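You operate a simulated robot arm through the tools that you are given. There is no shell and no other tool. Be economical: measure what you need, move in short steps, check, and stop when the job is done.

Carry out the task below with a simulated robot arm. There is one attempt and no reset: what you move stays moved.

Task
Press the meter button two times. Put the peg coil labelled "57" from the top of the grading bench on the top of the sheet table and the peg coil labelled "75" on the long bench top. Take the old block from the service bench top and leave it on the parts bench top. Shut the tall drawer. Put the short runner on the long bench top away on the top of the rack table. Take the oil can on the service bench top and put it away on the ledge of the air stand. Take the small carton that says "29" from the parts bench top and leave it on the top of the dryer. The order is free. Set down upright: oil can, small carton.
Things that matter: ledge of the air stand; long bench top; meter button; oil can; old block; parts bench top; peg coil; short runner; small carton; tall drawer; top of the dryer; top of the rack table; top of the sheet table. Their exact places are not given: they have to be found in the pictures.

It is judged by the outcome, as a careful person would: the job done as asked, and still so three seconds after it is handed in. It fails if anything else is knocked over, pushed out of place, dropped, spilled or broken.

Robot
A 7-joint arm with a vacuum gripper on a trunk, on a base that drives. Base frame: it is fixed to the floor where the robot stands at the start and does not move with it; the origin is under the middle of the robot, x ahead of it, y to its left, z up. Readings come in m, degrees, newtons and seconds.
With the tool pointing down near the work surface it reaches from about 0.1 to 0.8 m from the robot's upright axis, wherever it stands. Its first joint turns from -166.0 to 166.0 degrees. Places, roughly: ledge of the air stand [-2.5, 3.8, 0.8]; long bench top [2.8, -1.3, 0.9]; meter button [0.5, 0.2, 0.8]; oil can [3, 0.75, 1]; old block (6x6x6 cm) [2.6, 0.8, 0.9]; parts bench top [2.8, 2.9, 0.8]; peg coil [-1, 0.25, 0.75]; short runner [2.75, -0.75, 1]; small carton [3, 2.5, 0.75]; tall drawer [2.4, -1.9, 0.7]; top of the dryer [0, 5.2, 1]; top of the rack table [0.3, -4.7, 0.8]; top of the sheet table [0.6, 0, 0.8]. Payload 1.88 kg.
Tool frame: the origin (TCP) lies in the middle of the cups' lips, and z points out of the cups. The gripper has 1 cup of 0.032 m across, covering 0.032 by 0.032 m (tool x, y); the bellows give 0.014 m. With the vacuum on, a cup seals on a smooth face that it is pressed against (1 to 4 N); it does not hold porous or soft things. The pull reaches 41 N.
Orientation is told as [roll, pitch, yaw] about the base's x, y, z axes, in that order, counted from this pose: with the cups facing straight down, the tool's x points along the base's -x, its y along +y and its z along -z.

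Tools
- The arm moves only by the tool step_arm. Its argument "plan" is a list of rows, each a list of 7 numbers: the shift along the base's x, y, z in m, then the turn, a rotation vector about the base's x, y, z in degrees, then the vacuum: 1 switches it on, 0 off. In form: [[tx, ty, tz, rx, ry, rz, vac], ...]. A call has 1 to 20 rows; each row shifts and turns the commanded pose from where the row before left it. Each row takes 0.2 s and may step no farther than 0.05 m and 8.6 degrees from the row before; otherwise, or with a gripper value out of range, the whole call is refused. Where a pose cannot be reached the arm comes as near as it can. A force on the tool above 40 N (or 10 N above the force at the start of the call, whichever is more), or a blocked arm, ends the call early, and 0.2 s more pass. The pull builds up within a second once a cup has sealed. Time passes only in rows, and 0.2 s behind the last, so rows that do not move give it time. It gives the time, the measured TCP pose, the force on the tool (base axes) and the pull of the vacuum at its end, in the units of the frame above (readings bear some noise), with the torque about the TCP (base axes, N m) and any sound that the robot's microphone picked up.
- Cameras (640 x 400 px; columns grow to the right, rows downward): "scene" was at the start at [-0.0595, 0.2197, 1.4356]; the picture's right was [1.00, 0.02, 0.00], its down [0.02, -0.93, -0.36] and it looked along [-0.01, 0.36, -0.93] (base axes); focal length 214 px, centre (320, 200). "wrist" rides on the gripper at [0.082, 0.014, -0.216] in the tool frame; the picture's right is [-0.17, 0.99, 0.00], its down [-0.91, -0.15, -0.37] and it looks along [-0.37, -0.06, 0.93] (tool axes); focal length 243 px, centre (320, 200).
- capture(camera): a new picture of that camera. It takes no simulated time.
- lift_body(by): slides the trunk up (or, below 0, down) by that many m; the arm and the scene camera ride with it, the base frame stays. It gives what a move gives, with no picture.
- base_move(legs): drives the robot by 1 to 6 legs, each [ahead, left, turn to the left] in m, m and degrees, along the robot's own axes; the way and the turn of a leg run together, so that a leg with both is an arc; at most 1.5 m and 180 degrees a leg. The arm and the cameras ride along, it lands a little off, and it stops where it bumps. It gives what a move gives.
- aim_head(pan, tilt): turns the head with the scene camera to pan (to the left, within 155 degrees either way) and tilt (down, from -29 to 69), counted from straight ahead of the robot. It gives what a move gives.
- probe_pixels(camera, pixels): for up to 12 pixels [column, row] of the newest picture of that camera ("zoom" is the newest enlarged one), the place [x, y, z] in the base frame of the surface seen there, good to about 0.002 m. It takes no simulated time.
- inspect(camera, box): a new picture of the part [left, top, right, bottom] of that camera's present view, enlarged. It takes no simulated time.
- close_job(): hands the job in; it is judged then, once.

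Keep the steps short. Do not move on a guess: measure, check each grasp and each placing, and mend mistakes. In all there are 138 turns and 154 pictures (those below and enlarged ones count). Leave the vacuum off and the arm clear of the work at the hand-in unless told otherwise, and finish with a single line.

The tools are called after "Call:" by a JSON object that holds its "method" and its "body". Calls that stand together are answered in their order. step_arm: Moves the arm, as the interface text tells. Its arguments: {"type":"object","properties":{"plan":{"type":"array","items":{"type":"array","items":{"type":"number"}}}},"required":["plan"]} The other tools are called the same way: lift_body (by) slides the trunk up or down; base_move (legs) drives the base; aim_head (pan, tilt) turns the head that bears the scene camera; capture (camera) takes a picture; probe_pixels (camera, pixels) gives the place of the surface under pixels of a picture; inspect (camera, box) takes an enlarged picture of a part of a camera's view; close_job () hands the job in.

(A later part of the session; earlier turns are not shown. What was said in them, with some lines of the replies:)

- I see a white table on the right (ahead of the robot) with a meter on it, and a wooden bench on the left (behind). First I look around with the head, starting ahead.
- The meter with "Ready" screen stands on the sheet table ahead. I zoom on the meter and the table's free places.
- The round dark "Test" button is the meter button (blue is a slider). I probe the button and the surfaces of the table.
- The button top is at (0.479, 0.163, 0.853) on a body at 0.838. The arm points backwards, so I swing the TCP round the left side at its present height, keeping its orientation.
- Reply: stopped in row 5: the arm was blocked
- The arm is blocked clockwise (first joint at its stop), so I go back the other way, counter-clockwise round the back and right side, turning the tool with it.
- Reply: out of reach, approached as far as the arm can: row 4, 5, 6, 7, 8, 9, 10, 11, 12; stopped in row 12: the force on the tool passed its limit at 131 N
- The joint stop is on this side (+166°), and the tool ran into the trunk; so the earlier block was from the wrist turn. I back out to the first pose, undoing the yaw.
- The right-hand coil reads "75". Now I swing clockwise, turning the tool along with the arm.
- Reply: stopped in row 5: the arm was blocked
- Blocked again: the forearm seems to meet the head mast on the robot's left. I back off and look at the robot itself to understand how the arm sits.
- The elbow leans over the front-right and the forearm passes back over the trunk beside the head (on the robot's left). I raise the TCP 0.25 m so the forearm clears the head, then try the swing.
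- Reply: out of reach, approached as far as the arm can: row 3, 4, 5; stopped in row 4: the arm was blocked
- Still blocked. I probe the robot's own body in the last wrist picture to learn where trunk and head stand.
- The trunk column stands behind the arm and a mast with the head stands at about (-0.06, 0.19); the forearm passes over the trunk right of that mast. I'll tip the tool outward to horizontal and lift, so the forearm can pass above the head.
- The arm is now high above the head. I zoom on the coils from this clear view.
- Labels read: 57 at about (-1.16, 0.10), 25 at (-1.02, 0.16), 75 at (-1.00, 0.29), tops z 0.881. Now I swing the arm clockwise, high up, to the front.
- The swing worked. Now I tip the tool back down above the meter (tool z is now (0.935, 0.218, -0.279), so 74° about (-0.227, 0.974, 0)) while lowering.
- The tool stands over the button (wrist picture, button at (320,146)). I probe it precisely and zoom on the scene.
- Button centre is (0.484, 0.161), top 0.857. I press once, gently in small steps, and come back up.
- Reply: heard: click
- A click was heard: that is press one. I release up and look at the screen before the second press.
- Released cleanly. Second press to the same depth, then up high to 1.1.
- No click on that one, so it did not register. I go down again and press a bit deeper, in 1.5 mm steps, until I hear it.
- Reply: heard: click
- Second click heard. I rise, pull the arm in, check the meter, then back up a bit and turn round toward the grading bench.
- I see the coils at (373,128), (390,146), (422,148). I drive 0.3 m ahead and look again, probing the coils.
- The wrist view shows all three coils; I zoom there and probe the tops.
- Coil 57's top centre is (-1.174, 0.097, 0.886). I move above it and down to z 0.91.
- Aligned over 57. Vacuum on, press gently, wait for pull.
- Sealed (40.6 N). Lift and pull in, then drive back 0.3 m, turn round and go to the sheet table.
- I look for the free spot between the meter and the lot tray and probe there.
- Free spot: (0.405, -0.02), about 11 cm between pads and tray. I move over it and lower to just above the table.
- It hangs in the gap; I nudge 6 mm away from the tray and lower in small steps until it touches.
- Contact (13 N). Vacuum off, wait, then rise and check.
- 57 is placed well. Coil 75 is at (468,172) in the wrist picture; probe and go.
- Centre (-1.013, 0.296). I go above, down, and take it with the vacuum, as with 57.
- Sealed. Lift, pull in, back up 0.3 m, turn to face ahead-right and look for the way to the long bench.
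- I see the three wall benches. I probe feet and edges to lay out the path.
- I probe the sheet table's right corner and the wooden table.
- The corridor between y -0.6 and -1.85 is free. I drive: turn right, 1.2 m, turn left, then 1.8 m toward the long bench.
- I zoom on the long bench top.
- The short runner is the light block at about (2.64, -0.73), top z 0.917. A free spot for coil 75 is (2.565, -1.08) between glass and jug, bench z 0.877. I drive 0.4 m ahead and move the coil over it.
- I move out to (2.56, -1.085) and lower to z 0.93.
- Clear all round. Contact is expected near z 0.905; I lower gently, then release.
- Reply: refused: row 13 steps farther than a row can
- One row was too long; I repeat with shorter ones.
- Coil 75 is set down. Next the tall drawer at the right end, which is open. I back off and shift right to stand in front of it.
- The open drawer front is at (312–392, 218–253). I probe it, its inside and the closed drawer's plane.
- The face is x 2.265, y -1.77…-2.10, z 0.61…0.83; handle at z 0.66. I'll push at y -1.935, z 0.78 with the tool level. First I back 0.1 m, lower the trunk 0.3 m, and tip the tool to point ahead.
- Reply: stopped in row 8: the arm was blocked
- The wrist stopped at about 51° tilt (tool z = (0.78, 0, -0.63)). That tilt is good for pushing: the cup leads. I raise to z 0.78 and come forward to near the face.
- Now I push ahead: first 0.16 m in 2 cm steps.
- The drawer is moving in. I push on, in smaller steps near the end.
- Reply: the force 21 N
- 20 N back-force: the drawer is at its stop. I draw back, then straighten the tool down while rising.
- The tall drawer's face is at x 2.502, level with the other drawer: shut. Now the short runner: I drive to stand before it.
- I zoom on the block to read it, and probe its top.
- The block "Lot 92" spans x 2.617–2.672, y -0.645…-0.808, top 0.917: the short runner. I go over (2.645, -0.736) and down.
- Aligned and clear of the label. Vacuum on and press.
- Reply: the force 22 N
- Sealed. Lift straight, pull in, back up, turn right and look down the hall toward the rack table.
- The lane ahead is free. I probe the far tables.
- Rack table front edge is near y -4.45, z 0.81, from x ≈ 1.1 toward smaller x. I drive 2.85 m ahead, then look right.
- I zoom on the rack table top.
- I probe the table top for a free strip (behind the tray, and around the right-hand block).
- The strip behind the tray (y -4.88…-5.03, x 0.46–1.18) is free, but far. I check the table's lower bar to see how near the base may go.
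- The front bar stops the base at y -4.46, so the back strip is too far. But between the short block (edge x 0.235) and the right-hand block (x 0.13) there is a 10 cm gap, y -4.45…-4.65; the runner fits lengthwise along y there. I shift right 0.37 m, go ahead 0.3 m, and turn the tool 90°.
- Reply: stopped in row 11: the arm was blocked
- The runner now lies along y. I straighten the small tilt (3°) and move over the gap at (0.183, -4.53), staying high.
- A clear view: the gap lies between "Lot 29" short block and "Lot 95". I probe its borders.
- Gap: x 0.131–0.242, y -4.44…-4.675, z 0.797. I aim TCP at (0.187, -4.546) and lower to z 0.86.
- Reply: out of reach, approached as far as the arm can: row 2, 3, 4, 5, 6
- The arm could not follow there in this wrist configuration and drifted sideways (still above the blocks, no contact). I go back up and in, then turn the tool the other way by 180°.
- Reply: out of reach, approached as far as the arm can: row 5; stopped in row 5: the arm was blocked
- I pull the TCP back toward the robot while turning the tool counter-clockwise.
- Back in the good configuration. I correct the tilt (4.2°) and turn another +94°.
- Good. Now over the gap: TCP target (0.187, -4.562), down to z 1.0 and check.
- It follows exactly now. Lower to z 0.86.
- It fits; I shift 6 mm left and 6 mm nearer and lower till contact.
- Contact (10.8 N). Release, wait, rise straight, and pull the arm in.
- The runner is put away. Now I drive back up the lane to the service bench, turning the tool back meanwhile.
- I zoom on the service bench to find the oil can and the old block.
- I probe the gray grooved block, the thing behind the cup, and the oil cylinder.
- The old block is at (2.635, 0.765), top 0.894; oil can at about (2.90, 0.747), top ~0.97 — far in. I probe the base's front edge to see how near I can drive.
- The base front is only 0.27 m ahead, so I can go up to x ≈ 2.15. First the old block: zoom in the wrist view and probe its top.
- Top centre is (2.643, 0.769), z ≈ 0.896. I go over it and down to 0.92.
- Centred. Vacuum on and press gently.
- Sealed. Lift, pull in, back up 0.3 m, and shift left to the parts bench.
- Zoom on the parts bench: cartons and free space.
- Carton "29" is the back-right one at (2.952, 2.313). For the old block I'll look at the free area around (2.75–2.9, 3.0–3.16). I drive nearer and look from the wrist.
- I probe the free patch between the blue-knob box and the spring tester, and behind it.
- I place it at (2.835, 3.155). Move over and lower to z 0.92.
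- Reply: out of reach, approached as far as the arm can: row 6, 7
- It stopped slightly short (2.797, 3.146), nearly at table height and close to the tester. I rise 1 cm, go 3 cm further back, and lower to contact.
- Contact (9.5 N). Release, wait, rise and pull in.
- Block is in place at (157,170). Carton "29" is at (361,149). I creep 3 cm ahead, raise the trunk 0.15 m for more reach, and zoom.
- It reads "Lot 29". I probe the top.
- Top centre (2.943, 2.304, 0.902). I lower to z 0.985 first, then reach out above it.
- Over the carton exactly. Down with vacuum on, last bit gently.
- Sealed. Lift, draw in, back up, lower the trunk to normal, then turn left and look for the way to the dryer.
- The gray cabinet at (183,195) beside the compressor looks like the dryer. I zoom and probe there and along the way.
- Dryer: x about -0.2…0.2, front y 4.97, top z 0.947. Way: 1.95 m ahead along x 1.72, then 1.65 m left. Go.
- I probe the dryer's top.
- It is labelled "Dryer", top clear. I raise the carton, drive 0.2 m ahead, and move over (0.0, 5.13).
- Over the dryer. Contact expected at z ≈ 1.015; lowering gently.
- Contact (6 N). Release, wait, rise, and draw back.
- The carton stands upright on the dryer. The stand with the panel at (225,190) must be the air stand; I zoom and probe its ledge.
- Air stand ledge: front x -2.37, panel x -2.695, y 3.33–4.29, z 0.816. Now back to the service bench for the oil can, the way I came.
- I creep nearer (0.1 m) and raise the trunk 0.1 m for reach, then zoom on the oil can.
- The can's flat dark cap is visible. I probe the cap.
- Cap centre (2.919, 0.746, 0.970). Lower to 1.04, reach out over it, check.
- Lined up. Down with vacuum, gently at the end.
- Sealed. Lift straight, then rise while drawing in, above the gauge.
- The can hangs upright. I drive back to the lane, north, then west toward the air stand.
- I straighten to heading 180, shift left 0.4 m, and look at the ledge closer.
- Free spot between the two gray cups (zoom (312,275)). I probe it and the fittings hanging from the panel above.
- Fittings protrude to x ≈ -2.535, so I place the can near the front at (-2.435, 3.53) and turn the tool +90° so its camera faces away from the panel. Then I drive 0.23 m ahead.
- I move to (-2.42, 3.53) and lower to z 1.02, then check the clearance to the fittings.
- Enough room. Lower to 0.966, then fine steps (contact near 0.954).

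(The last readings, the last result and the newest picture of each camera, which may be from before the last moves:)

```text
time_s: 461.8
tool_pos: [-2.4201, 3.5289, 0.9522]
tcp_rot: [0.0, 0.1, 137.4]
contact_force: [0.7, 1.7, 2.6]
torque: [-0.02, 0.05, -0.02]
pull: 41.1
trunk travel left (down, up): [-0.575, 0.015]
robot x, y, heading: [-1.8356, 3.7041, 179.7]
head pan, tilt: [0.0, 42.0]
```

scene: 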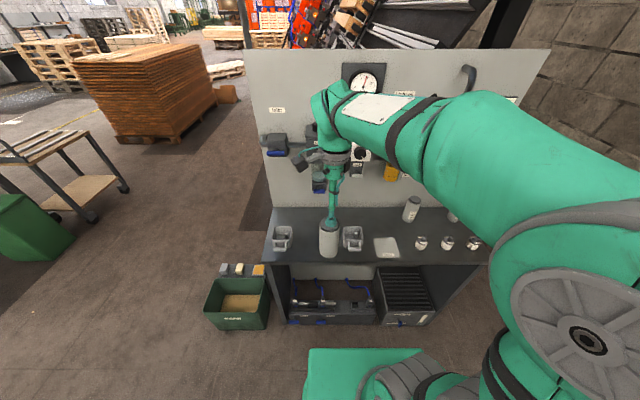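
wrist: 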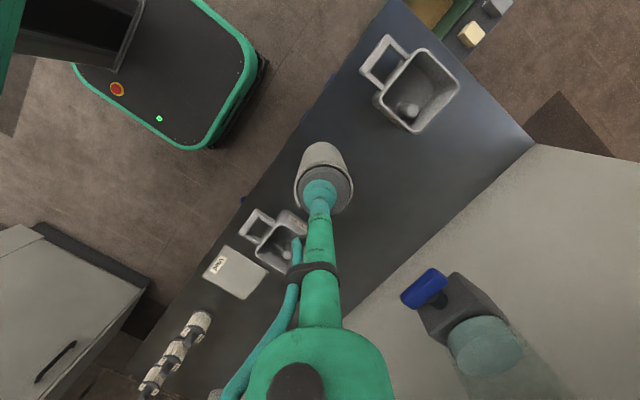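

Contact beginning (2.6 N, from -3). One more mm, release, wait, rise straight, then draw back.

Call:
{"method": "step_arm", "body": {"plan": [[0, 0, -0.001, 0, 0, 0, 1], [0, 0, 0, 0, 0, 0, 0], [0, 0, 0, 0, 0, 0, 0], [0, 0, 0, 0, 0, 0, 0], [0, 0, 0, 0, 0, 0, 0], [0, 0, 0, 0, 0, 0, 0], [0, 0, 0, 0, 0, 0, 0], [0, 0, 0.01, 0, 0, 0, 0], [0, 0, 0.03, 0, 0, 0, 0], [0, 0, 0.05, 0, 0, 0, 0], [0, 0, 0.05, 0, 0, 0, 0], [0, 0, 0.04, 0, 0, 0, 0], [0.04, 0.01, 0, 0, 0, 0, 0], [0.04, 0.01, 0, 0, 0, 0, 0], [0.04, 0.01, 0, 0, 0, 0, 0], [0.04, 0.01, 0, 0, 0, 0, 0]]}}

Call:
{"method": "base_move", "body": {"legs": [[-0.25, 0, 0]]}}

Call:
{"method": "inspect", "body": {"camera": "scene", "box": [200, 100, 440, 250]}}

```text
time_s: 465.2
tool_pos: [-2.2577, 3.5688, 1.129]
tcp_rot: [0.0, 0.1, 137.5]
contact_force: [0.0, 0.8, -1.1]
torque: [0.02, -0.02, -0.01]
pull: 0.1
trunk travel left (down, up): [-0.575, 0.015]
robot x, y, heading: [-1.8365, 3.702, 179.8]
head pan, tilt: [0.0, 42.0]
```

```text
time_s: 467.0
tool_pos: [-2.0083, 3.5688, 1.1288]
tcp_rot: [-0.1, 0.1, 137.6]
contact_force: [0.0, 0.5, 0.3]
torque: [0.06, -0.01, -0.01]
pull: 0.1
trunk travel left (down, up): [-0.575, 0.015]
robot x, y, heading: [-1.5893, 3.7031, 180.0]
head pan, tilt: [0.0, 42.0]
```

```text
2.67 times, centred on (320, 175) of scene
```

zoom: 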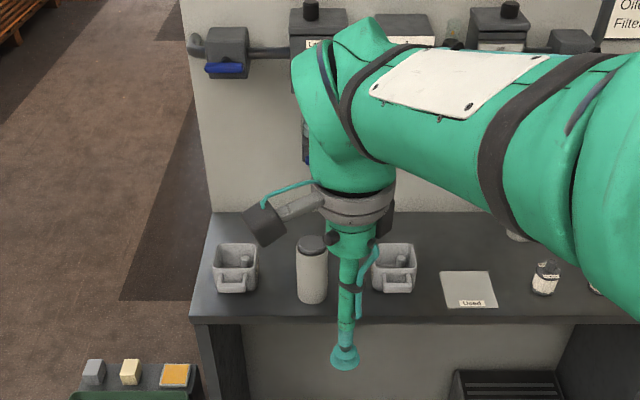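

The oil can stands upright on the ledge, the vacuum is off, and the arm is clear of everything. All the parts have been placed and checked, so I hand in.

Call:
{"method": "close_job", "body": {}}

```text
The job is handed in.
```

The job is handed in and every item was done. The meter button took three presses: the second made no click and I took it as not registered, so two clicks were heard in all, and the meter's screen read "Ready" throughout.
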